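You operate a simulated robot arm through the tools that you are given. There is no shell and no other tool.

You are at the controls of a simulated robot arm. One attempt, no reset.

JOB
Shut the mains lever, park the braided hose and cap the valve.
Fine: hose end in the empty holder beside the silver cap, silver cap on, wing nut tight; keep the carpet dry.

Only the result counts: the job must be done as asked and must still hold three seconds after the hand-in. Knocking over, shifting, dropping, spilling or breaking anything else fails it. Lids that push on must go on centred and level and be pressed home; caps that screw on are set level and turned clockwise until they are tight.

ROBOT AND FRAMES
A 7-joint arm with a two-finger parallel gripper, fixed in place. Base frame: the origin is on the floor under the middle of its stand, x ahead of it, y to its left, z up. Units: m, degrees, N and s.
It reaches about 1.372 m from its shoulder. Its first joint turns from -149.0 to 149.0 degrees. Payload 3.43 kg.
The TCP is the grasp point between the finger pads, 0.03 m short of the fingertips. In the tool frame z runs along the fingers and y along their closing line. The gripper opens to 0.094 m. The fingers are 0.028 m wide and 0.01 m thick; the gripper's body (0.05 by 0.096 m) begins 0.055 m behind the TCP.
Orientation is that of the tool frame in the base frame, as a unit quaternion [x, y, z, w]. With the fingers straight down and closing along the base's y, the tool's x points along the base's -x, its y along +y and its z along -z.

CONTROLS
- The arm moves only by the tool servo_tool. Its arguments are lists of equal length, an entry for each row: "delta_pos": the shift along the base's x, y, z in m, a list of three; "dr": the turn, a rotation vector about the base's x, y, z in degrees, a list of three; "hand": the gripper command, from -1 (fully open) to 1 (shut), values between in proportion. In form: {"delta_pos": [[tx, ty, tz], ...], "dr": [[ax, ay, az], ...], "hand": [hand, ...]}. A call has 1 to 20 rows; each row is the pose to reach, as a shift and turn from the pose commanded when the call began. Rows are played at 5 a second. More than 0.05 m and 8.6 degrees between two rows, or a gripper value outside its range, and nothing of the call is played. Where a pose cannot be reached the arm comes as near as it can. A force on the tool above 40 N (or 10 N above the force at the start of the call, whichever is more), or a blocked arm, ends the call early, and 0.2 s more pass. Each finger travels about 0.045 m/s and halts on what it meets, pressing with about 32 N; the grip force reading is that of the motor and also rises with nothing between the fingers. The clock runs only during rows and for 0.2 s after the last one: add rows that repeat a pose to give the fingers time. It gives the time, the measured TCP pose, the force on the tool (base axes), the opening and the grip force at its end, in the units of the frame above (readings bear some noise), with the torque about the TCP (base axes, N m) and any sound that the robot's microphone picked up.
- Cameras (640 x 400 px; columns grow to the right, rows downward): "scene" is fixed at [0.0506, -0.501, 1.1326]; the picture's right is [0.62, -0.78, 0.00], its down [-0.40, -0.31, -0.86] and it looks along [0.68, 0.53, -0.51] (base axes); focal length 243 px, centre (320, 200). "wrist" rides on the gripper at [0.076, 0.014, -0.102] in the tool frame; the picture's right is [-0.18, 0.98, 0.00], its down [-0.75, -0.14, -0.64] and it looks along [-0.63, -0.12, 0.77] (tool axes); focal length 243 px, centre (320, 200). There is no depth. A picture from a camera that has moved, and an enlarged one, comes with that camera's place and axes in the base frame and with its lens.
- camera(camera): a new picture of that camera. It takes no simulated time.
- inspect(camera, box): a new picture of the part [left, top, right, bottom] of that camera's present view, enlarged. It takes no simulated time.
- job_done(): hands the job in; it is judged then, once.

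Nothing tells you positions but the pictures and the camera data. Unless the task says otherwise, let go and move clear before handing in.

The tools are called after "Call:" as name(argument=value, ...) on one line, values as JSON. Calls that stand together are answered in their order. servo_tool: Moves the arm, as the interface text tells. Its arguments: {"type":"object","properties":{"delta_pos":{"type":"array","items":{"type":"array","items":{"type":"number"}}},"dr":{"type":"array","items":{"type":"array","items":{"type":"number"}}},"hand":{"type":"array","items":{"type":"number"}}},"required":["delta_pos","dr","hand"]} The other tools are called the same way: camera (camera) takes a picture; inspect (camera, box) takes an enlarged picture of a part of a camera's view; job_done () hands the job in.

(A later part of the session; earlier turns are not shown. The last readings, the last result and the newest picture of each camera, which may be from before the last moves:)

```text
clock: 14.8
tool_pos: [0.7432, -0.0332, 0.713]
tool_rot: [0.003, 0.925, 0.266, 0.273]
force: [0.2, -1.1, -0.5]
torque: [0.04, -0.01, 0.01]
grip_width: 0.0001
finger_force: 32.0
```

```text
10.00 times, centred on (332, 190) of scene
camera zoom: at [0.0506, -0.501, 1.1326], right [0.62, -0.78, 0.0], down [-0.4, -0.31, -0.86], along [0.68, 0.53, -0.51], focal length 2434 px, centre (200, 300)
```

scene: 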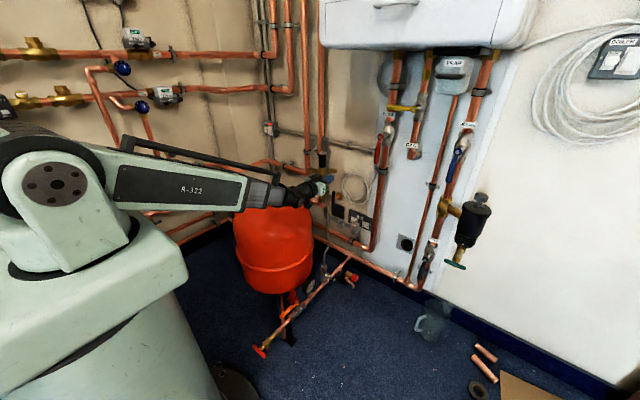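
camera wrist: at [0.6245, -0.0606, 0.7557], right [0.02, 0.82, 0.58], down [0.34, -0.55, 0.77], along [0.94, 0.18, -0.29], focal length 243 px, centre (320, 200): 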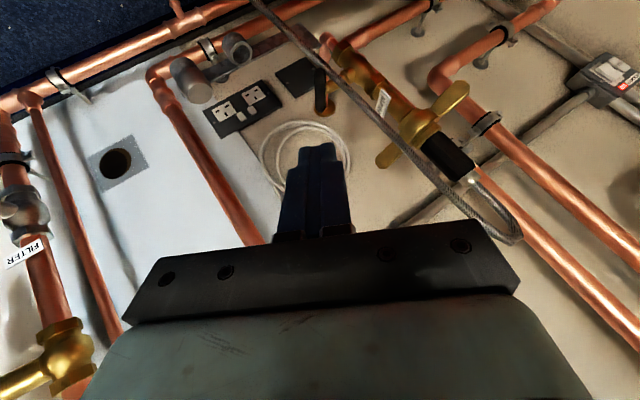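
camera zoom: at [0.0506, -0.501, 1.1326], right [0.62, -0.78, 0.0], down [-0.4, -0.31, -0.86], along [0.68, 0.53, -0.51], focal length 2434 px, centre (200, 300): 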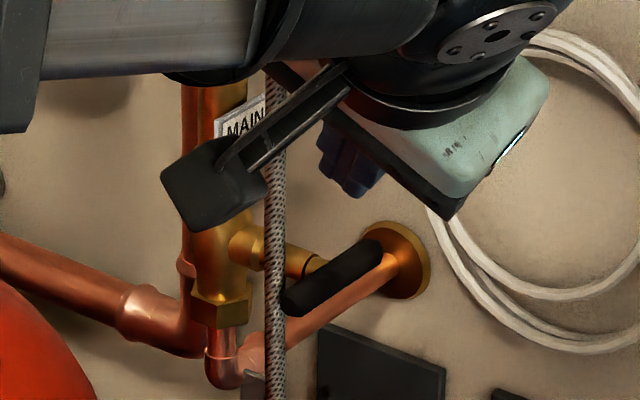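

The lever is level, at right angles to the pipe, so the mains is shut. Now I'll study the wing nut, the hose end and the pipes around them.

Call:
inspect(camera="wrist", box=[360, 70, 520, 170])

Call:
inspect(camera="wrist", box=[400, 140, 560, 240])

Call:
inspect(camera="wrist", box=[160, 20, 288, 100])

```text
4.00 times, centred on (440, 120) of wrist
camera zoom: at [0.6245, -0.0606, 0.7557], right [0.02, 0.82, 0.58], down [0.34, -0.55, 0.77], along [0.94, 0.18, -0.29], focal length 970 px, centre (-160, 520)
```

zoom: 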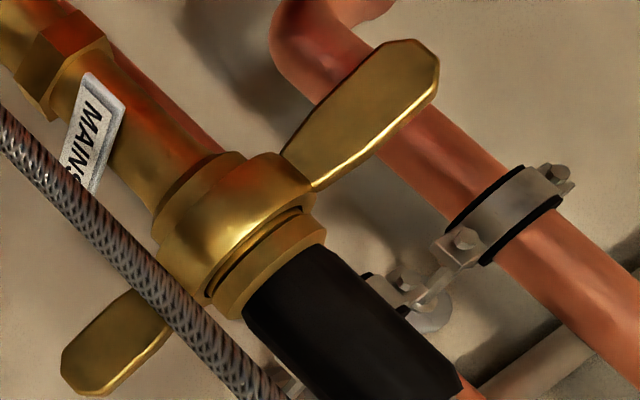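

```text
4.00 times, centred on (480, 190) of wrist
camera zoom: at [0.6245, -0.0606, 0.7557], right [0.02, 0.82, 0.58], down [0.34, -0.55, 0.77], along [0.94, 0.18, -0.29], focal length 970 px, centre (-320, 240)
```

zoom: 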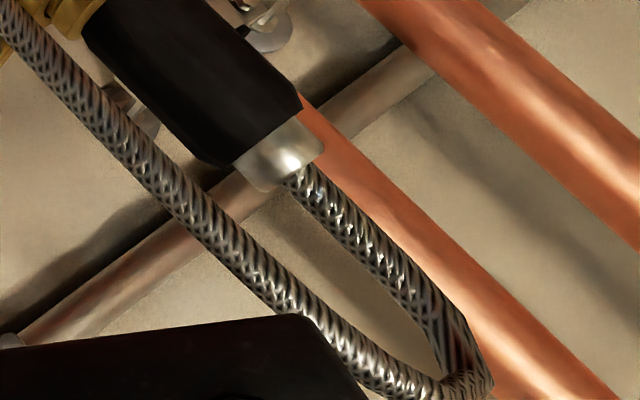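

```text
5.00 times, centred on (224, 60) of wrist
camera zoom: at [0.6245, -0.0606, 0.7557], right [0.02, 0.82, 0.58], down [0.34, -0.55, 0.77], along [0.94, 0.18, -0.29], focal length 1213 px, centre (800, 900)
```

zoom: 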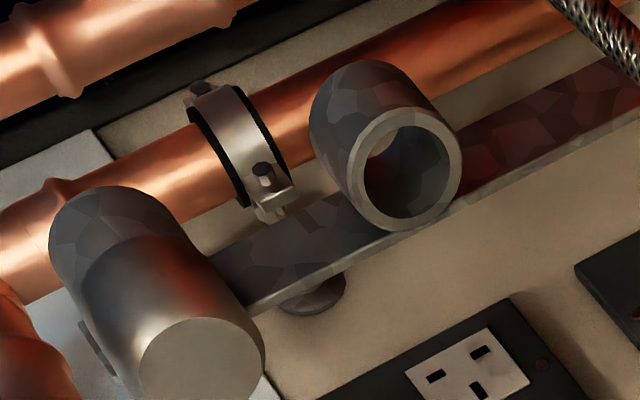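

The front wing of the nut points toward the robot and left, with its tip near (0.844, 0.199, 0.667). Pushing that tip toward -y turns the nut counter-clockwise, so I'll move to a staging pose at its left.

Call:
servo_tool(delta_pos=[[0, 0.03, 0.015], [0, 0.065, 0.03], [0, 0.1, 0.035], [0.0, 0.135, 0.035], [0.0, 0.17, 0.035], [0.005, 0.205, 0.035], [0.015, 0.24, 0.03], [0.02, 0.268, 0.022], [0.02, 0.268, 0.022]], dr=[[-3.58, -1.46, -1.44], [-7.16, -2.92, -2.88], [-10.74, -4.37, -4.31], [-14.33, -5.83, -5.75], [-17.9, -7.29, -7.19], [-21.5, -8.75, -8.63], [-25.1, -10.2, -10.06], [-28.65, -11.66, -11.5], [-28.65, -11.66, -11.5]], hand=[1, 1, 1, 1, 1, 1, 1, 1, 1])

Call:
camera(camera="wrist")

Call:
camera(camera="scene")

```text
clock: 16.8
tool_pos: [0.7708, 0.1167, 0.7013]
tool_rot: [-0.029, 0.913, 0.107, 0.393]
force: [-0.6, 0.4, 0.7]
torque: [-0.01, -0.04, -0.01]
grip_width: 0.0
finger_force: 31.8
out of reach, approached as far as the arm can: row 4, 5, 6, 7, 8, 9
```

```text
taken
camera wrist: at [0.6436, 0.1094, 0.7178], right [-0.01, 0.95, 0.3], down [0.08, -0.3, 0.95], along [1.0, 0.03, -0.08], focal length 243 px, centre (320, 200)
```

wrist: 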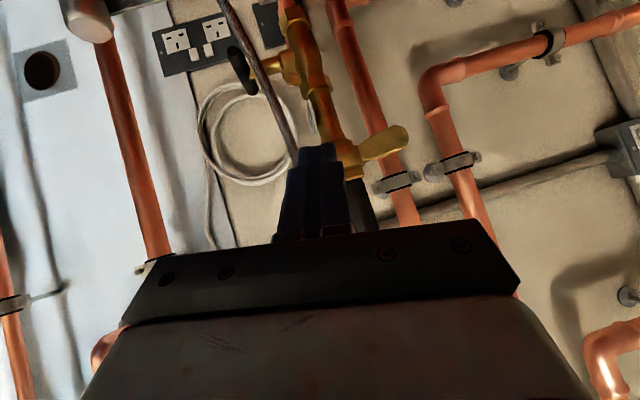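

```text
taken
```

scene: 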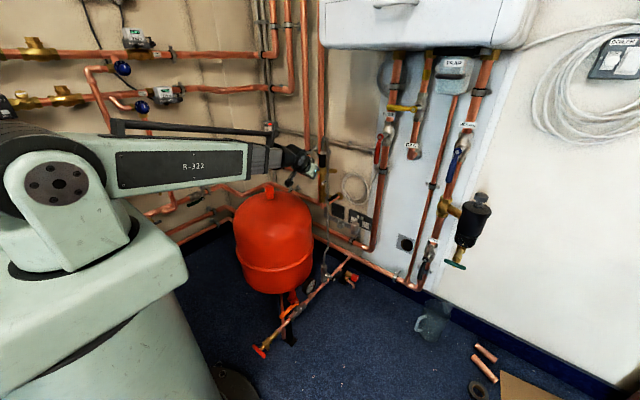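

That pose ran the arm into its limits. A steeper tilt, about 22° from straight down, should be easier to reach and still clears the hose loop, so I'll rotate to that while rising a little, then move left.

Call:
servo_tool(delta_pos=[[-0.003, 0.005, 0.015], [-0.006, 0.01, 0.03], [-0.008, 0.015, 0.045], [-0.008, 0.02, 0.055], [-0.006, 0.04, 0.06], [0, 0.065, 0.06], [0.005, 0.09, 0.055], [0.01, 0.11, 0.05], [0.01, 0.11, 0.05]], dr=[[-2.3, 4.88, -1.13], [-4.6, 9.76, -2.26], [-6.9, 14.64, -3.39], [-9.2, 19.52, -4.52], [-11.5, 24.4, -5.65], [-11.5, 24.4, -5.65], [-11.5, 24.4, -5.65], [-11.5, 24.4, -5.65], [-11.5, 24.4, -5.65]], hand=[1, 1, 1, 1, 1, 1, 1, 1, 1])

Call:
camera(camera="wrist")

Call:
camera(camera="scene")

```text
clock: 18.8
tool_pos: [0.7945, 0.1062, 0.7112]
tool_rot: [-0.051, 0.969, 0.125, 0.209]
force: [-0.6, 0.7, 0.2]
torque: [-0.02, 0.0, 0.01]
grip_width: 0.0
finger_force: 32.1
out of reach, approached as far as the arm can: row 1, 2, 3, 4, 5, 6, 7, 8, 9
```

```text
taken
camera wrist: at [0.685, 0.0879, 0.775], right [0.02, 0.96, 0.29], down [0.46, -0.27, 0.85], along [0.89, 0.12, -0.44], focal length 243 px, centre (320, 200)
```

wrist: 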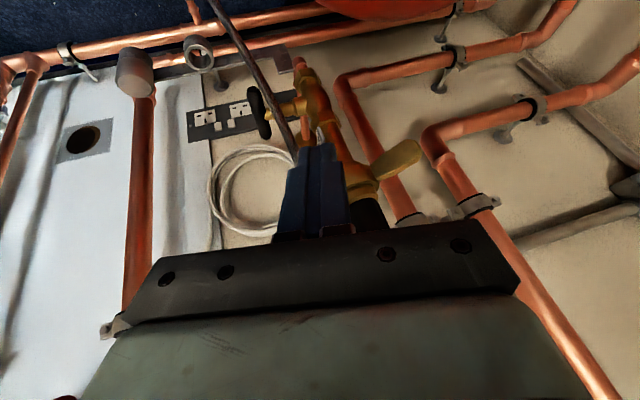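

```text
taken
```

scene: 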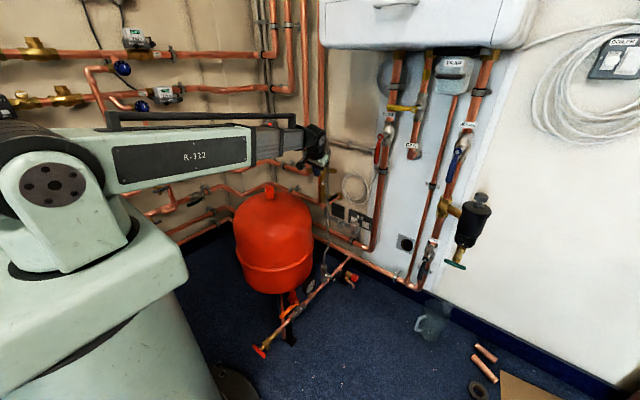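

The arm seems wound up against a wrist limit. I'll return to the original straight-down posture up high to reset its configuration.

Call:
servo_tool(delta_pos=[[-0.02, -0.01, 0.03], [-0.035, -0.02, 0.06], [-0.05, -0.03, 0.09], [-0.06, -0.035, 0.12], [-0.06, -0.035, 0.15], [-0.06, -0.035, 0.18], [-0.06, -0.035, 0.2], [-0.06, -0.035, 0.2]], dr=[[-2.4, 4, -1], [-4.8, 8, -2], [-7.2, 12, -3], [-9.6, 16, -4], [-12, 20, -5], [-14.4, 24, -5.9], [-14.4, 24, -5.9], [-14.4, 24, -5.9]], hand=[1, 1, 1, 1, 1, 1, 1, 1])

Call:
camera(camera="scene")

```text
clock: 20.6
tool_pos: [0.7308, -0.0056, 0.8937]
tool_rot: [-0.038, 0.99, 0.138, 0.018]
force: [-0.3, -0.2, 0.1]
torque: [0.01, 0.01, -0.02]
grip_width: 0.0
finger_force: 31.8
out of reach, approached as far as the arm can: row 1, 2, 3, 4, 5, 6, 7, 8
```

```text
taken
```

scene: 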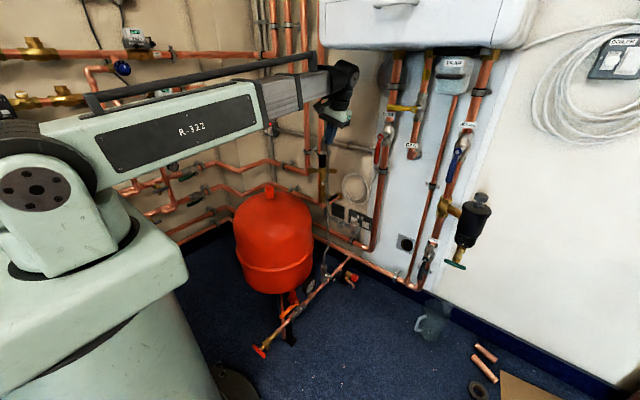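

The wrist seems to have gone through its flipped branch when I pitched to horizontal. I'll retrace that path, through the diagonal pose to horizontal and then back to straight down, to recover the original branch.

Call:
servo_tool(delta_pos=[[0.002, -0.003, -0.02], [0.004, -0.006, -0.04], [0.006, -0.009, -0.06], [0.008, -0.012, -0.08], [0.01, -0.015, -0.1], [0.01, -0.015, -0.1]], dr=[[3.5, -5.6, -1.57], [7, -11.2, -3.14], [10.5, -16.8, -4.72], [14, -22.4, -6.29], [17.5, -28, -7.86], [17.5, -28, -7.86]], hand=[1, 1, 1, 1, 1, 1])

Call:
camera(camera="scene")

```text
clock: 21.9
tool_pos: [0.7398, -0.0199, 0.7927]
tool_rot: [0.0, 0.924, 0.27, 0.272]
force: [0.7, 0.7, 0.6]
torque: [0.02, -0.02, -0.02]
grip_width: 0.0
finger_force: 31.8
```

```text
taken
```

scene: 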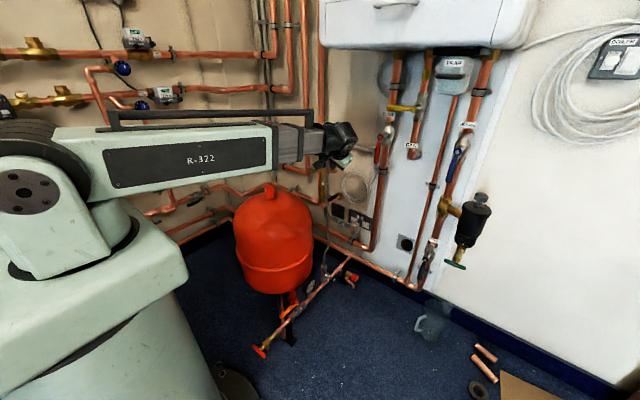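

That pose was reached cleanly. Now I'll go on to horizontal.

Call:
servo_tool(delta_pos=[[0.01, 0.01, 0], [0.02, 0.02, -0.005], [0.03, 0.03, -0.01], [0.04, 0.04, -0.02], [0.05, 0.05, -0.03], [0.06, 0.06, -0.035], [0.06, 0.07, -0.04], [0.06, 0.07, -0.04], [0.06, 0.07, -0.04]], dr=[[-2.89, -6.99, -2.89], [-5.79, -13.98, -5.79], [-8.68, -20.96, -8.68], [-11.58, -27.95, -11.58], [-14.47, -34.94, -14.47], [-17.36, -41.93, -17.36], [-20.26, -48.91, -20.26], [-23.15, -55.9, -23.15], [-23.15, -55.9, -23.15]], hand=[1, 1, 1, 1, 1, 1, 1, 1, 1])

Call:
camera(camera="scene")

```text
clock: 23.9
tool_pos: [0.8038, 0.0518, 0.7532]
tool_rot: [-0.012, 0.705, -0.004, 0.709]
force: [-0.1, -1.6, -0.9]
torque: [0.05, -0.04, 0.11]
grip_width: 0.0001
finger_force: 32.5
out of reach, approached as far as the arm can: row 6, 7
```

```text
taken
```

scene: 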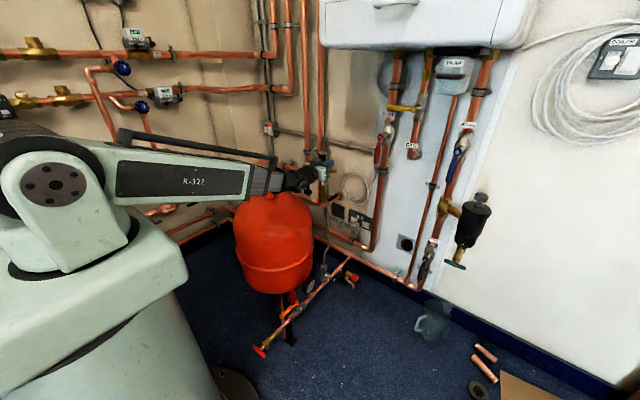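

Horizontal is reachable here. I'll slide to y≈0, so the tool lies in the arm's own plane, and pitch straight back down to regain the original branch.

Call:
servo_tool(delta_pos=[[0, -0.025, 0.01], [0, -0.05, 0.02], [0, -0.05, 0.03], [0, -0.05, 0.04], [0, -0.05, 0.05], [0, -0.05, 0.05], [0, -0.05, 0.05], [0, -0.05, 0.05], [0, -0.05, 0.05], [0, -0.05, 0.05], [0, -0.05, 0.05], [0, -0.05, 0.05], [0, -0.05, 0.05], [0, -0.05, 0.05]], dr=[[0, 0, 0], [0, 0, 0], [0, 8.0, 0], [0, 16, 0], [0, 24, 0], [0, 32, 0], [0, 40, 0], [0, 48, 0], [0, 56, 0], [0, 64, 0], [0, 72, 0], [0, 80, 0], [0, 88, 0], [0, 90, 0]], hand=[1, 1, 1, 1, 1, 1, 1, 1, 1, 1, 1, 1, 1, 1])

Call:
camera(camera="scene")

```text
clock: 26.9
tool_pos: [0.8021, -0.0012, 0.8037]
tool_rot: [0.0, 1.0, 0.0, 0.001]
force: [1.4, -0.2, -0.8]
torque: [0.03, -0.01, 0.0]
grip_width: 0.0
finger_force: 32.1
```

```text
taken
```

scene: 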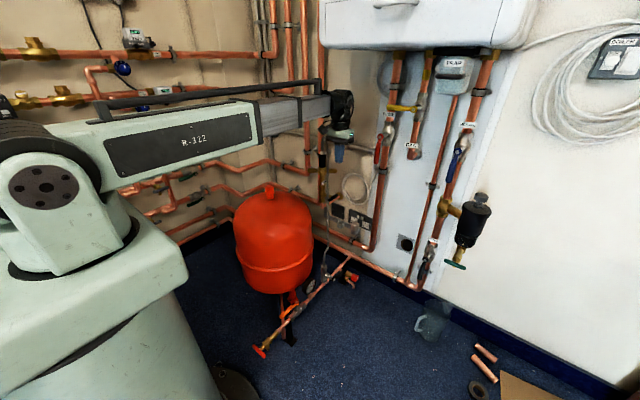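

Clean recovery with no out-of-reach rows, and y≈0 works for switching between branches. Now I'll move left at this height and tilt about 20° forward to reach the wing.

Call:
servo_tool(delta_pos=[[-0.01, 0.04, 0], [-0.02, 0.08, 0], [-0.02, 0.12, 0], [-0.02, 0.16, 0], [-0.02, 0.2, 0], [-0.02, 0.228, 0], [-0.02, 0.228, 0], [-0.015, 0.228, -0.01], [-0.01, 0.228, -0.02], [-0.01, 0.228, -0.02]], dr=[[0, 0, 0], [0, 0, 0], [0, 0, 0], [0, 0, 0], [0, 0, 0], [0, 0, 0], [0, -7, 0], [0, -14, 0], [0, -21, 0], [0, -21, 0]], hand=[1, 1, 1, 1, 1, 1, 1, 1, 1, 1])

Call:
camera(camera="wrist")

Call:
camera(camera="scene")

```text
clock: 29.1
tool_pos: [0.792, 0.2283, 0.7821]
tool_rot: [0.0, 0.983, 0.0, 0.184]
force: [0.0, 1.1, 0.6]
torque: [0.03, 0.0, 0.03]
grip_width: 0.0
finger_force: 32.3
```

```text
taken
camera wrist: at [0.6847, 0.2422, 0.8517], right [0.17, 0.98, 0.07], down [0.47, -0.14, 0.87], along [0.87, -0.12, -0.49], focal length 243 px, centre (320, 200)
```

wrist: 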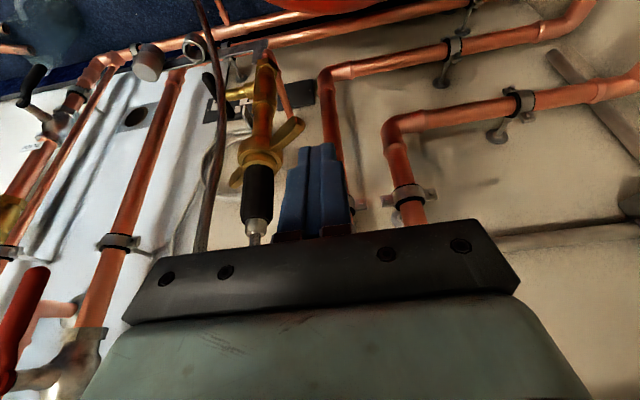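

```text
taken
```

scene: 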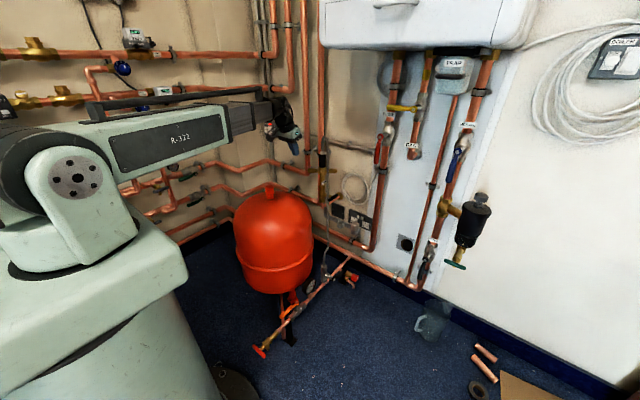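

I'm in the staging pose to the left of the nut. I'll refine the wing and ferrule geometry from this new viewpoint.

Call:
inspect(camera="wrist", box=[200, 100, 328, 180])

Call:
inspect(camera="wrist", box=[200, 160, 328, 240])

Call:
inspect(camera="wrist", box=[180, 30, 308, 110])

Call:
inspect(camera="scene", box=[290, 150, 354, 190])

```text
5.00 times, centred on (264, 140) of wrist
camera zoom: at [0.6847, 0.2422, 0.8517], right [0.17, 0.98, 0.07], down [0.47, -0.14, 0.87], along [0.87, -0.12, -0.49], focal length 1213 px, centre (600, 500)
```

zoom: 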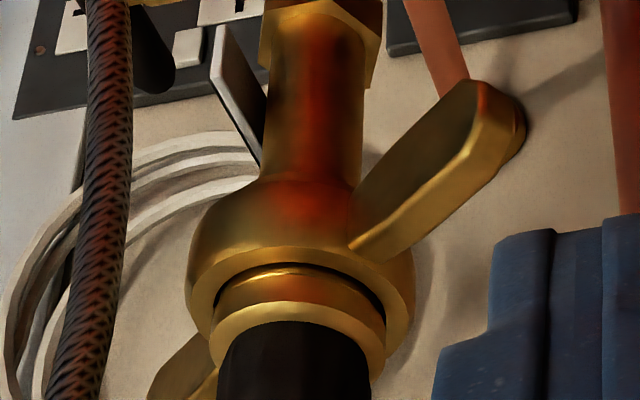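

```text
5.00 times, centred on (264, 200) of wrist
camera zoom: at [0.6847, 0.2422, 0.8517], right [0.17, 0.98, 0.07], down [0.47, -0.14, 0.87], along [0.87, -0.12, -0.49], focal length 1213 px, centre (600, 200)
```

zoom: 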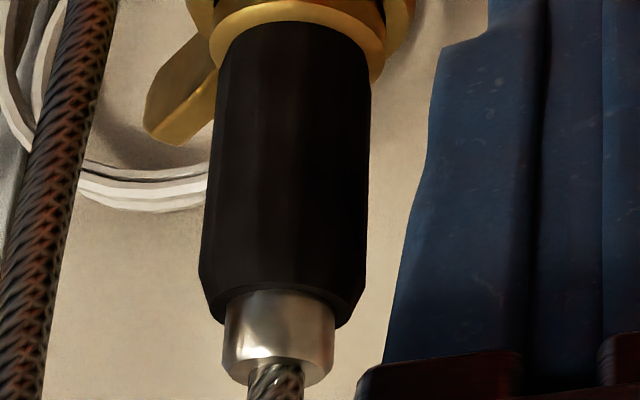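

```text
5.00 times, centred on (244, 70) of wrist
camera zoom: at [0.6847, 0.2422, 0.8517], right [0.17, 0.98, 0.07], down [0.47, -0.14, 0.87], along [0.87, -0.12, -0.49], focal length 1213 px, centre (700, 850)
```

zoom: 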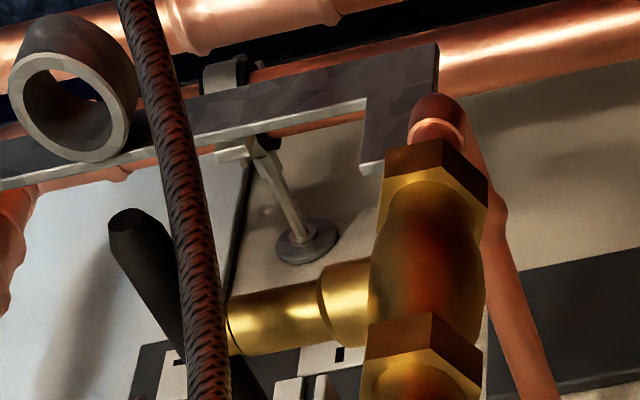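

```text
10.00 times, centred on (322, 170) of scene
camera zoom: at [0.0506, -0.501, 1.1326], right [0.62, -0.78, 0.0], down [-0.4, -0.31, -0.86], along [0.68, 0.53, -0.51], focal length 2434 px, centre (300, 500)
```

zoom: 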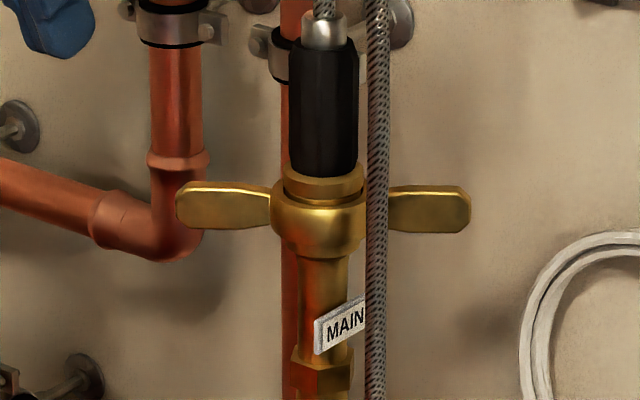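

The front wing tip is near (0.848, 0.202, 0.667) and the nut axis near (0.893, 0.150). I'll lower the closed fingertips just to the left of that wing.

Call:
servo_tool(delta_pos=[[0.01, 0.002, -0.025], [0.02, 0.002, -0.05], [0.033, 0.002, -0.075], [0.047, 0.002, -0.092], [0.047, 0.002, -0.092]], dr=[[0, 0, 0], [0, 0, 0], [0, 0, 0], [0, 0, 0], [0, 0, 0]], hand=[1, 1, 1, 1, 1])

Call:
camera(camera="wrist")

Call:
inspect(camera="scene", box=[270, 120, 366, 180])

```text
clock: 30.4
tool_pos: [0.8397, 0.2326, 0.692]
tool_rot: [0.0, 0.983, 0.0, 0.183]
force: [0.6, 0.0, 0.7]
torque: [-0.02, 0.01, 0.01]
grip_width: 0.0001
finger_force: 31.9
```

```text
taken
camera wrist: at [0.7318, 0.2453, 0.7616], right [0.17, 0.98, 0.07], down [0.47, -0.14, 0.87], along [0.86, -0.12, -0.49], focal length 243 px, centre (320, 200)
```

wrist: 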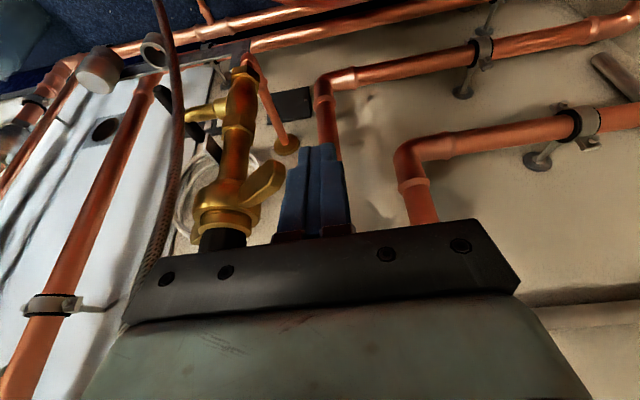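

```text
6.67 times, centred on (318, 150) of scene
camera zoom: at [0.0506, -0.501, 1.1326], right [0.62, -0.78, 0.0], down [-0.4, -0.31, -0.86], along [0.68, 0.53, -0.51], focal length 1623 px, centre (333, 533)
```

zoom: 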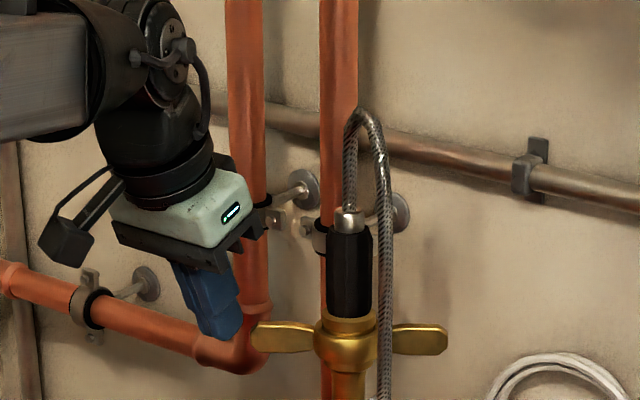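

The fingers are poised to the left of the front wing. I'll push toward -y slowly and check the response.

Call:
servo_tool(delta_pos=[[0, -0.008, 0], [0, -0.014, 0], [0, -0.02, 0], [0, -0.026, 0], [0, -0.032, 0], [0, -0.038, 0], [0, -0.043, 0]], dr=[[0, 0, 0], [0, 0, 0], [0, 0, 0], [0, 0, 0], [0, 0, 0], [0, 0, 0], [0, 0, 0]], hand=[1, 1, 1, 1, 1, 1, 1])

Call:
inspect(camera="wrist", box=[180, 110, 340, 210])

Call:
inspect(camera="scene", box=[290, 140, 354, 180])

```text
clock: 31.2
tool_pos: [0.8354, 0.2151, 0.6912]
tool_rot: [-0.001, 0.984, 0.006, 0.18]
force: [-3.1, 5.9, 2.2]
torque: [0.12, 0.05, 0.02]
grip_width: 0.0
finger_force: 31.9
stopped in row 4: the force on the tool passed its limit at 46 N (the readings are from after the stop); the commanded pose is now the measured one
```

```text
4.00 times, centred on (260, 160) of wrist
camera zoom: at [0.7286, 0.2281, 0.7614], right [0.17, 0.98, 0.08], down [0.48, -0.15, 0.87], along [0.86, -0.11, -0.49], focal length 970 px, centre (560, 360)
```

zoom: 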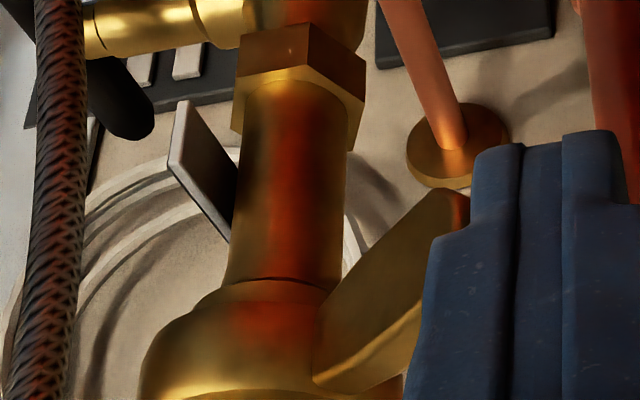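

```text
10.00 times, centred on (322, 160) of scene
camera zoom: at [0.0506, -0.501, 1.1326], right [0.62, -0.78, 0.0], down [-0.4, -0.31, -0.86], along [0.68, 0.53, -0.51], focal length 2434 px, centre (300, 600)
```

zoom: 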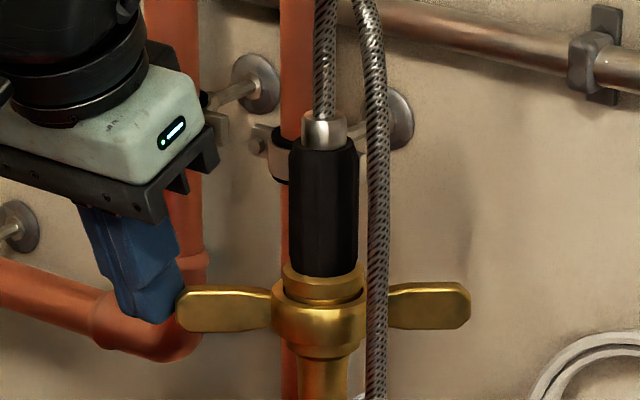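

Pushing the tip along -y gave 46 N and the nut didn't turn, with only about 4.5 cm of leverage. I'll go behind the wing and push square to its blade for more torque.

Call:
servo_tool(delta_pos=[[0, 0.012, 0], [0, 0.024, 0], [0.015, 0.026, 0], [0.03, 0.026, 0], [0.037, 0.018, 0], [0.037, 0.01, 0], [0.037, 0.01, 0]], dr=[[0, 0, 0], [0, 0, 0], [0, 0, 0], [0, 0, 0], [0, 0, 0], [0, 0, 0], [0, 0, 0]], hand=[1, 1, 1, 1, 1, 1, 1])

Call:
inspect(camera="wrist", box=[180, 110, 340, 210])

Call:
inspect(camera="scene", box=[290, 140, 354, 180])

```text
clock: 32.8
tool_pos: [0.8743, 0.226, 0.6911]
tool_rot: [0.0, 0.984, 0.005, 0.181]
force: [-0.2, -0.1, 0.2]
torque: [0.03, 0.0, 0.0]
grip_width: 0.0
finger_force: 31.7
```

```text
4.00 times, centred on (260, 160) of wrist
camera zoom: at [0.7672, 0.2378, 0.7616], right [0.17, 0.98, 0.08], down [0.48, -0.15, 0.87], along [0.86, -0.11, -0.49], focal length 970 px, centre (560, 360)
```

zoom: 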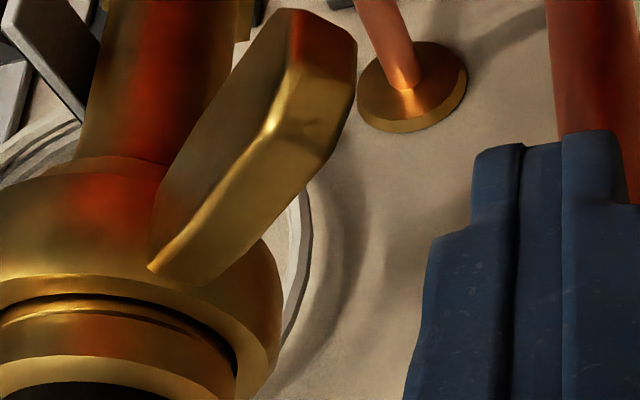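

```text
10.00 times, centred on (322, 160) of scene
camera zoom: at [0.0506, -0.501, 1.1326], right [0.62, -0.78, 0.0], down [-0.4, -0.31, -0.86], along [0.68, 0.53, -0.51], focal length 2434 px, centre (300, 600)
```

zoom: 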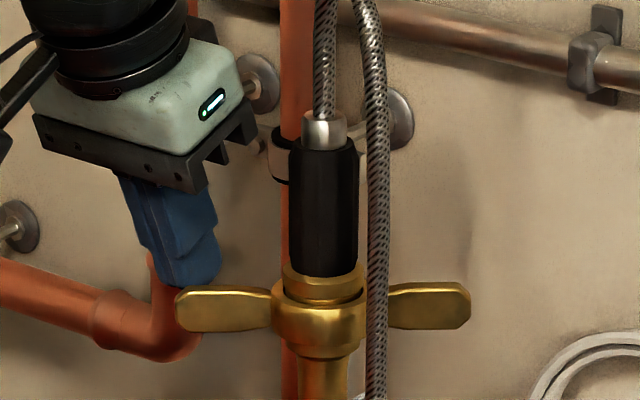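

The finger is behind the wing. I'll push square to the blade, toward -x and -y.

Call:
servo_tool(delta_pos=[[-0.006, -0.0052, 0], [-0.01, -0.0087, 0], [-0.013, -0.0113, 0], [-0.016, -0.0139, 0], [-0.019, -0.0165, 0], [-0.022, -0.0191, 0], [-0.025, -0.0217, 0], [-0.028, -0.0243, 0], [-0.031, -0.0269, 0]], dr=[[0, 0, 0], [0, 0, 0], [0, 0, 0], [0, 0, 0], [0, 0, 0], [0, 0, 0], [0, 0, 0], [0, 0, 0], [0, 0, 0]], hand=[1, 1, 1, 1, 1, 1, 1, 1, 1])

Call:
inspect(camera="wrist", box=[180, 110, 340, 210])

Call:
inspect(camera="scene", box=[290, 140, 354, 180])

```text
clock: 34.8
tool_pos: [0.8434, 0.1982, 0.6908]
tool_rot: [0.0, 0.984, 0.005, 0.181]
force: [0.3, 0.6, 0.8]
torque: [0.02, -0.01, 0.03]
grip_width: 0.0003
finger_force: 32.1
```

```text
4.00 times, centred on (260, 160) of wrist
camera zoom: at [0.7354, 0.2109, 0.7611], right [0.17, 0.98, 0.08], down [0.48, -0.15, 0.87], along [0.86, -0.11, -0.49], focal length 970 px, centre (560, 360)
```

zoom: 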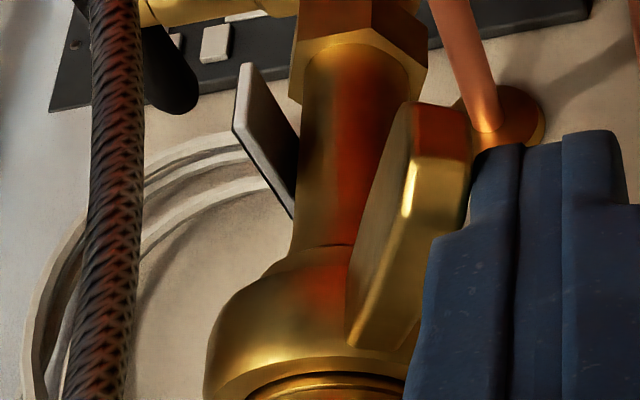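

```text
10.00 times, centred on (322, 160) of scene
camera zoom: at [0.0506, -0.501, 1.1326], right [0.62, -0.78, 0.0], down [-0.4, -0.31, -0.86], along [0.68, 0.53, -0.51], focal length 2434 px, centre (300, 600)
```

zoom: 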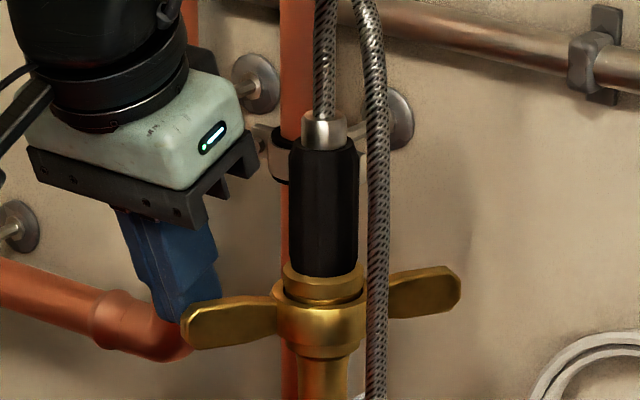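

The nut broke loose and is now turning easily counter-clockwise. I'll follow the wing around its arc.

Call:
servo_tool(delta_pos=[[-0.004, -0.008, 0], [-0.008, -0.017, 0], [-0.0095, -0.026, 0], [-0.011, -0.035, 0], [-0.0155, -0.041, 0], [-0.02, -0.047, 0], [-0.024, -0.052, 0], [-0.027, -0.057, 0], [-0.0255, -0.063, 0], [-0.023, -0.069, 0], [-0.02, -0.072, 0]], dr=[[0, 0, 0], [0, 0, 0], [0, 0, 0], [0, 0, 0], [0, 0, 0], [0, 0, 0], [0, 0, 0], [0, 0, 0], [0, 0, 0], [0, 0, 0], [0, 0, 0]], hand=[1, 1, 1, 1, 1, 1, 1, 1, 1, 1, 1])

Call:
camera(camera="wrist")

Call:
inspect(camera="scene", box=[290, 140, 354, 180])

```text
clock: 37.0
tool_pos: [0.814, 0.1379, 0.6907]
tool_rot: [-0.002, 0.984, 0.012, 0.178]
force: [-3.1, 11.7, 2.6]
torque: [0.26, -0.02, 0.25]
grip_width: 0.0003
finger_force: 32.2
stopped in row 10: the force on the tool passed its limit at 48 N (the readings are from after the stop); the commanded pose is now the measured one
```

```text
taken
camera wrist: at [0.7084, 0.1504, 0.7616], right [0.17, 0.98, 0.09], down [0.48, -0.16, 0.86], along [0.86, -0.1, -0.5], focal length 243 px, centre (320, 200)
```

wrist: 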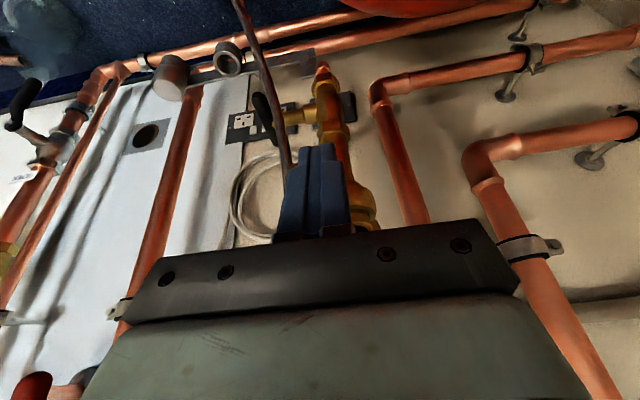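

```text
10.00 times, centred on (322, 160) of scene
camera zoom: at [0.0506, -0.501, 1.1326], right [0.62, -0.78, 0.0], down [-0.4, -0.31, -0.86], along [0.68, 0.53, -0.51], focal length 2434 px, centre (300, 600)
```

zoom: 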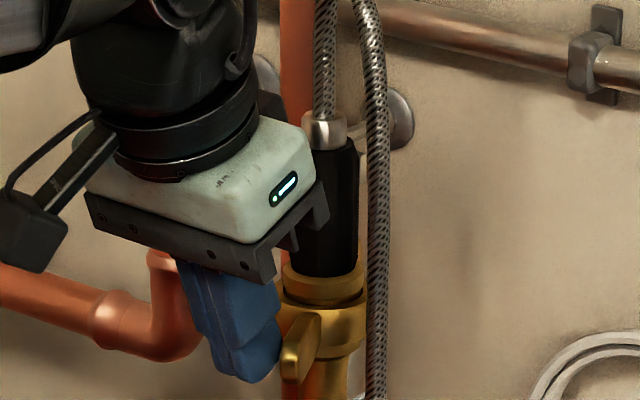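

The nut turned about 75° and then hit a firm stop, so it's probably fully slack. I'll back the finger off and look at it.

Call:
servo_tool(delta_pos=[[-0.005, 0.006, 0], [-0.015, 0.012, 0.005], [-0.03, 0.015, 0.02], [-0.04, 0.015, 0.045], [-0.045, 0.01, 0.075], [-0.045, 0.0, 0.1], [-0.045, 0.0, 0.1]], dr=[[0, 0, 0], [0, 0, 0], [0, 0, 0], [0, 0, 0], [0, 0, 0], [0, 0, 0], [0, 0, 0]], hand=[1, 1, 1, 1, 1, 1, 1])

Call:
camera(camera="wrist")

Call:
inspect(camera="scene", box=[290, 140, 354, 180])

```text
clock: 38.6
tool_pos: [0.7686, 0.1366, 0.7906]
tool_rot: [-0.002, 0.984, 0.013, 0.179]
force: [0.1, -0.6, -0.7]
torque: [-0.04, 0.02, -0.01]
grip_width: 0.0
finger_force: 32.0
```

```text
taken
camera wrist: at [0.6631, 0.1484, 0.8616], right [0.17, 0.98, 0.09], down [0.48, -0.16, 0.86], along [0.86, -0.1, -0.5], focal length 243 px, centre (320, 200)
```

wrist: 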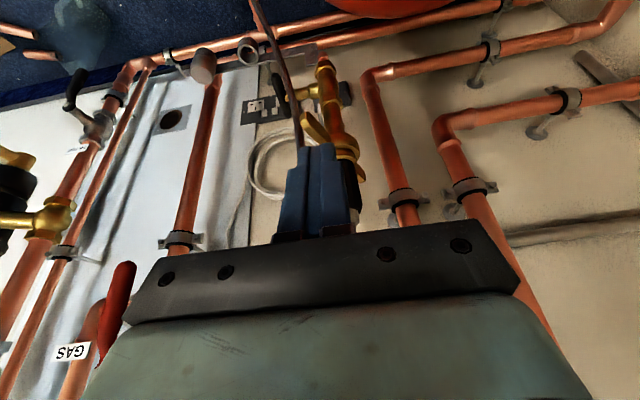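

```text
10.00 times, centred on (322, 160) of scene
camera zoom: at [0.0506, -0.501, 1.1326], right [0.62, -0.78, 0.0], down [-0.4, -0.31, -0.86], along [0.68, 0.53, -0.51], focal length 2434 px, centre (300, 600)
```

zoom: 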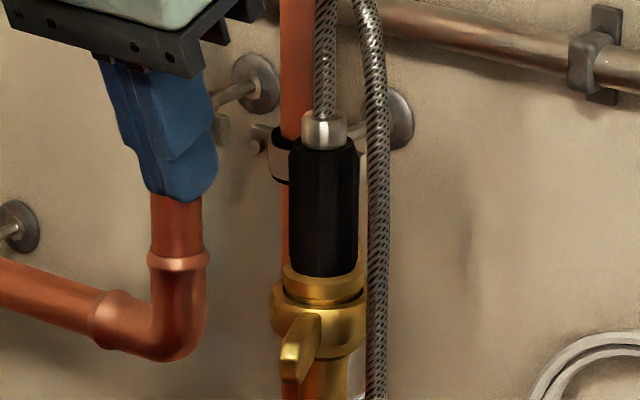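

The front wing now points at the camera and there's no sign of water. Next I'll slide back to y≈0, pitch to horizontal with a half-open gripper, and come at the hose end from the front.

Call:
servo_tool(delta_pos=[[0.01, -0.035, 0.01], [0.02, -0.07, 0.015], [0.03, -0.105, 0.015], [0.036, -0.137, 0.015], [0.036, -0.137, 0.01], [0.036, -0.137, 0.0], [0.036, -0.137, -0.01], [0.036, -0.137, -0.02], [0.036, -0.137, -0.03], [0.036, -0.137, -0.04], [0.036, -0.137, -0.05], [0.036, -0.137, -0.05], [0.036, -0.137, -0.05], [0.036, -0.137, -0.05]], dr=[[0, 0, 0], [0, 0, 0], [0, 0, 0], [0, 0, 0], [-0.1, -7.7, -0.14], [-0.2, -15.4, -0.28], [-0.3, -23.1, -0.42], [-0.4, -30.8, -0.56], [-0.5, -38.5, -0.7], [-0.6, -46.2, -0.84], [-0.7, -53.9, -0.98], [-0.8, -61.6, -1.12], [-0.95, -69.4, -1.29], [-0.95, -69.4, -1.29]], hand=[0.8, 0.6, 0.4, 0.2, 0, -0.06, -0.06, -0.06, -0.06, -0.06, -0.06, -0.06, -0.06, -0.06])

Call:
camera(camera="wrist")

Call:
camera(camera="scene")

```text
clock: 41.6
tool_pos: [0.8077, 0.0009, 0.7401]
tool_rot: [0.003, 0.707, -0.001, 0.707]
force: [0.6, 0.7, -0.1]
torque: [-0.01, -0.03, -0.02]
grip_width: 0.0497
finger_force: 0.1
```

```text
taken
camera wrist: at [0.7051, 0.0154, 0.6662], right [0.0, 0.98, 0.19], down [-0.64, -0.14, 0.75], along [0.77, -0.12, 0.63], focal length 243 px, centre (320, 200)
```

wrist: 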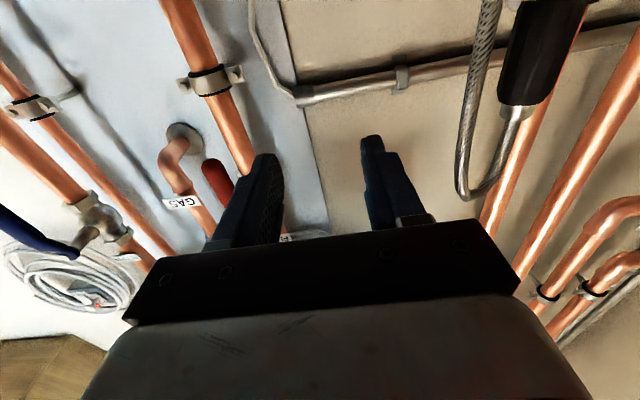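

```text
taken
```

scene: 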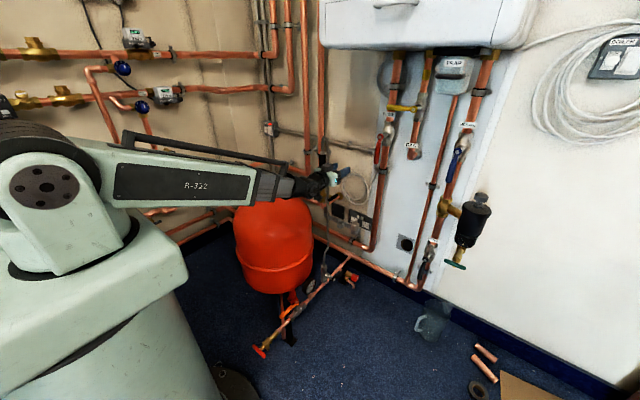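

The gripper is horizontal and half open. I'll slide left to line up with the hose end, staying short of the hose.

Call:
servo_tool(delta_pos=[[-0.008, 0.03, 0], [-0.012, 0.06, -0.005], [-0.012, 0.09, -0.01], [-0.012, 0.12, -0.015], [-0.012, 0.15, -0.022], [-0.012, 0.15, -0.022]], dr=[[0, 0, 0], [0, 0, 0], [0, 0, 0], [0, 0, 0], [0, 0, 0], [0, 0, 0]], hand=[-0.06, -0.06, -0.06, -0.06, -0.06, -0.06])

Call:
camera(camera="wrist")

Call:
inspect(camera="scene", box=[240, 110, 368, 190])

```text
clock: 43.0
tool_pos: [0.7931, 0.1521, 0.7176]
tool_rot: [0.001, 0.707, 0.0, 0.707]
force: [0.8, 0.1, -0.1]
torque: [0.05, -0.03, -0.01]
grip_width: 0.0498
finger_force: 0.0
```

```text
taken
camera wrist: at [0.6923, 0.1652, 0.6438], right [0.0, 0.98, 0.19], down [-0.64, -0.14, 0.75], along [0.77, -0.12, 0.63], focal length 243 px, centre (320, 200)
```

wrist: 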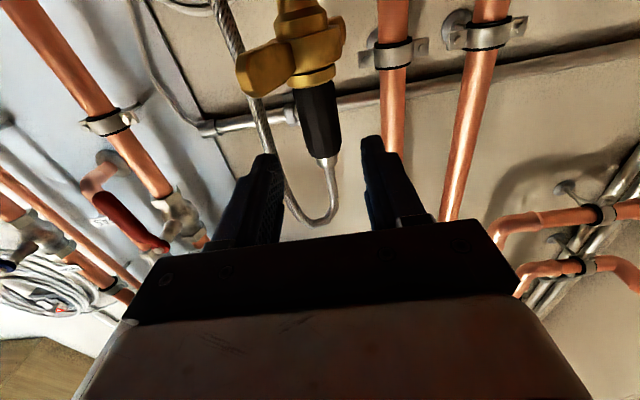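

```text
5.00 times, centred on (304, 150) of scene
camera zoom: at [0.0506, -0.501, 1.1326], right [0.62, -0.78, 0.0], down [-0.4, -0.31, -0.86], along [0.68, 0.53, -0.51], focal length 1217 px, centre (400, 450)
```

zoom: 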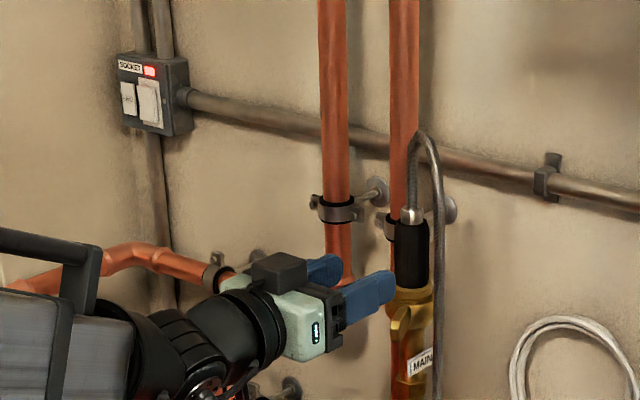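

The pose was reached exactly. I'll zoom in on the hose end to centre the fingers on it.

Call:
inspect(camera="wrist", box=[240, 0, 400, 100])

Call:
inspect(camera="wrist", box=[240, 70, 400, 170])

Call:
inspect(camera="wrist", box=[220, 130, 380, 230])

```text
4.00 times, centred on (320, 50) of wrist
camera zoom: at [0.6923, 0.1652, 0.6438], right [0.0, 0.98, 0.19], down [-0.64, -0.14, 0.75], along [0.77, -0.12, 0.63], focal length 970 px, centre (320, 800)
```

zoom: 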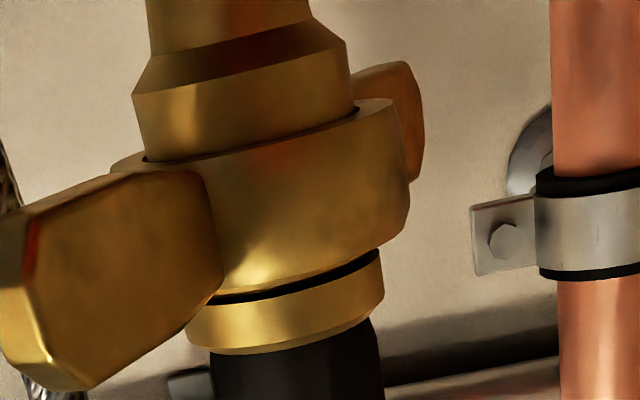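

```text
4.00 times, centred on (320, 120) of wrist
camera zoom: at [0.6923, 0.1652, 0.6438], right [0.0, 0.98, 0.19], down [-0.64, -0.14, 0.75], along [0.77, -0.12, 0.63], focal length 970 px, centre (320, 520)
```

zoom: 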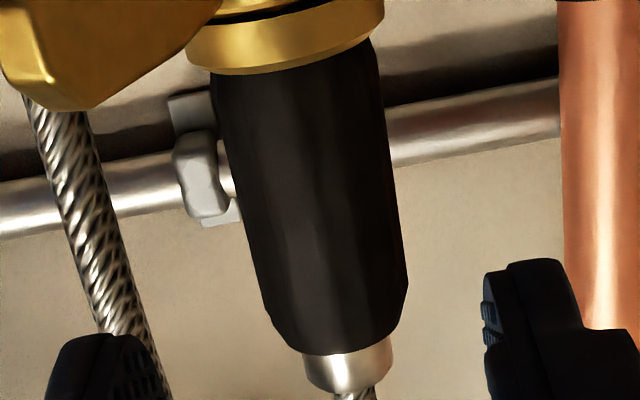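

```text
4.00 times, centred on (300, 180) of wrist
camera zoom: at [0.6923, 0.1652, 0.6438], right [0.0, 0.98, 0.19], down [-0.64, -0.14, 0.75], along [0.77, -0.12, 0.63], focal length 970 px, centre (400, 280)
```

zoom: 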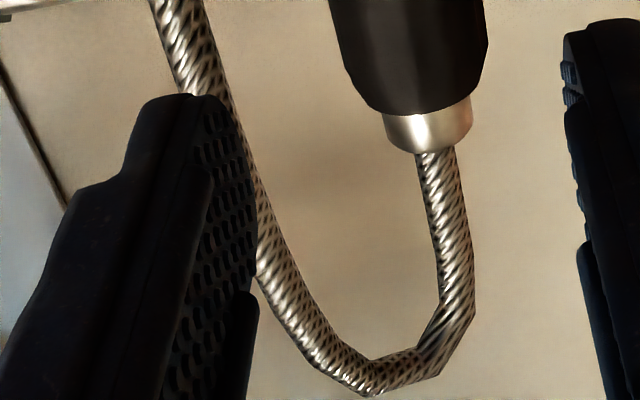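

The hose end's axis is at (0.893, 0.150), and the hanging strand passes about 4.5 cm to its right. I'll narrow the opening slightly and advance onto the black grip.

Call:
servo_tool(delta_pos=[[0.0, -0.0015, -0.002], [0.02, -0.0015, -0.002], [0.04, -0.0015, -0.002], [0.06, -0.0015, -0.002], [0.075, -0.0015, -0.002], [0.088, -0.0015, -0.002], [0.0985, -0.0015, -0.002], [0.0985, -0.0015, -0.002]], dr=[[0, 0, 0], [0, 0, 0], [0, 0, 0], [0, 0, 0], [0, 0, 0], [0, 0, 0], [0, 0, 0], [0, 0, 0]], hand=[0.06, 0.06, 0.06, 0.06, 0.06, 0.06, 0.06, 0.06])

Call:
camera(camera="wrist")

Call:
inspect(camera="scene", box=[274, 130, 370, 190])

```text
clock: 44.8
tool_pos: [0.8924, 0.1469, 0.7172]
tool_rot: [0.001, 0.708, 0.0, 0.707]
force: [-0.2, 0.1, -0.6]
torque: [-0.03, 0.0, -0.01]
grip_width: 0.0443
finger_force: 0.1
```

```text
taken
camera wrist: at [0.7916, 0.1627, 0.6418], right [0.0, 0.98, 0.19], down [-0.64, -0.14, 0.75], along [0.77, -0.12, 0.63], focal length 243 px, centre (320, 200)
```

wrist: 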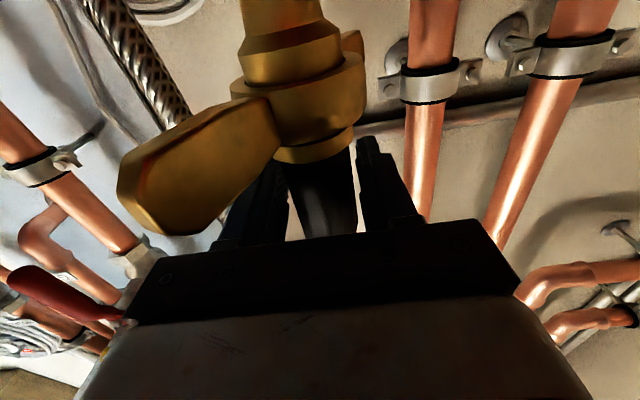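

```text
6.67 times, centred on (322, 160) of scene
camera zoom: at [0.0506, -0.501, 1.1326], right [0.62, -0.78, 0.0], down [-0.4, -0.31, -0.86], along [0.68, 0.53, -0.51], focal length 1623 px, centre (307, 467)
```

zoom: 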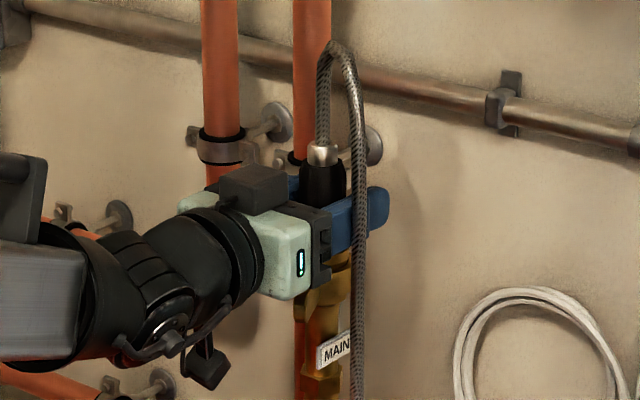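

The hose end is between the fingers and nothing is touching. I'll close on it.

Call:
servo_tool(delta_pos=[[0, 0.001, 0], [0, 0.001, 0], [0, 0.001, 0], [0, 0.001, 0], [0, 0.001, 0]], dr=[[0, 0, 0], [0, 0, 0], [0, 0, 0], [0, 0, 0], [0, 0, 0]], hand=[0.4, 1, 1, 1, 1])

Call:
inspect(camera="wrist", box=[220, 60, 420, 185])

```text
clock: 46.0
tool_pos: [0.8932, 0.1493, 0.7166]
tool_rot: [0.001, 0.708, 0.0, 0.707]
force: [0.7, 0.1, 0.3]
torque: [-0.01, 0.02, 0.0]
grip_width: 0.0353
finger_force: 31.7
```

```text
3.20 times, centred on (320, 122) of wrist
camera zoom: at [0.7916, 0.164, 0.6417], right [0.0, 0.98, 0.19], down [-0.64, -0.14, 0.75], along [0.77, -0.12, 0.63], focal length 776 px, centre (320, 448)
```

zoom: 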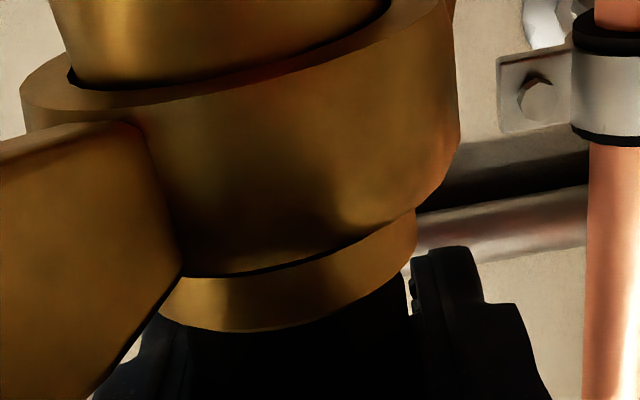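

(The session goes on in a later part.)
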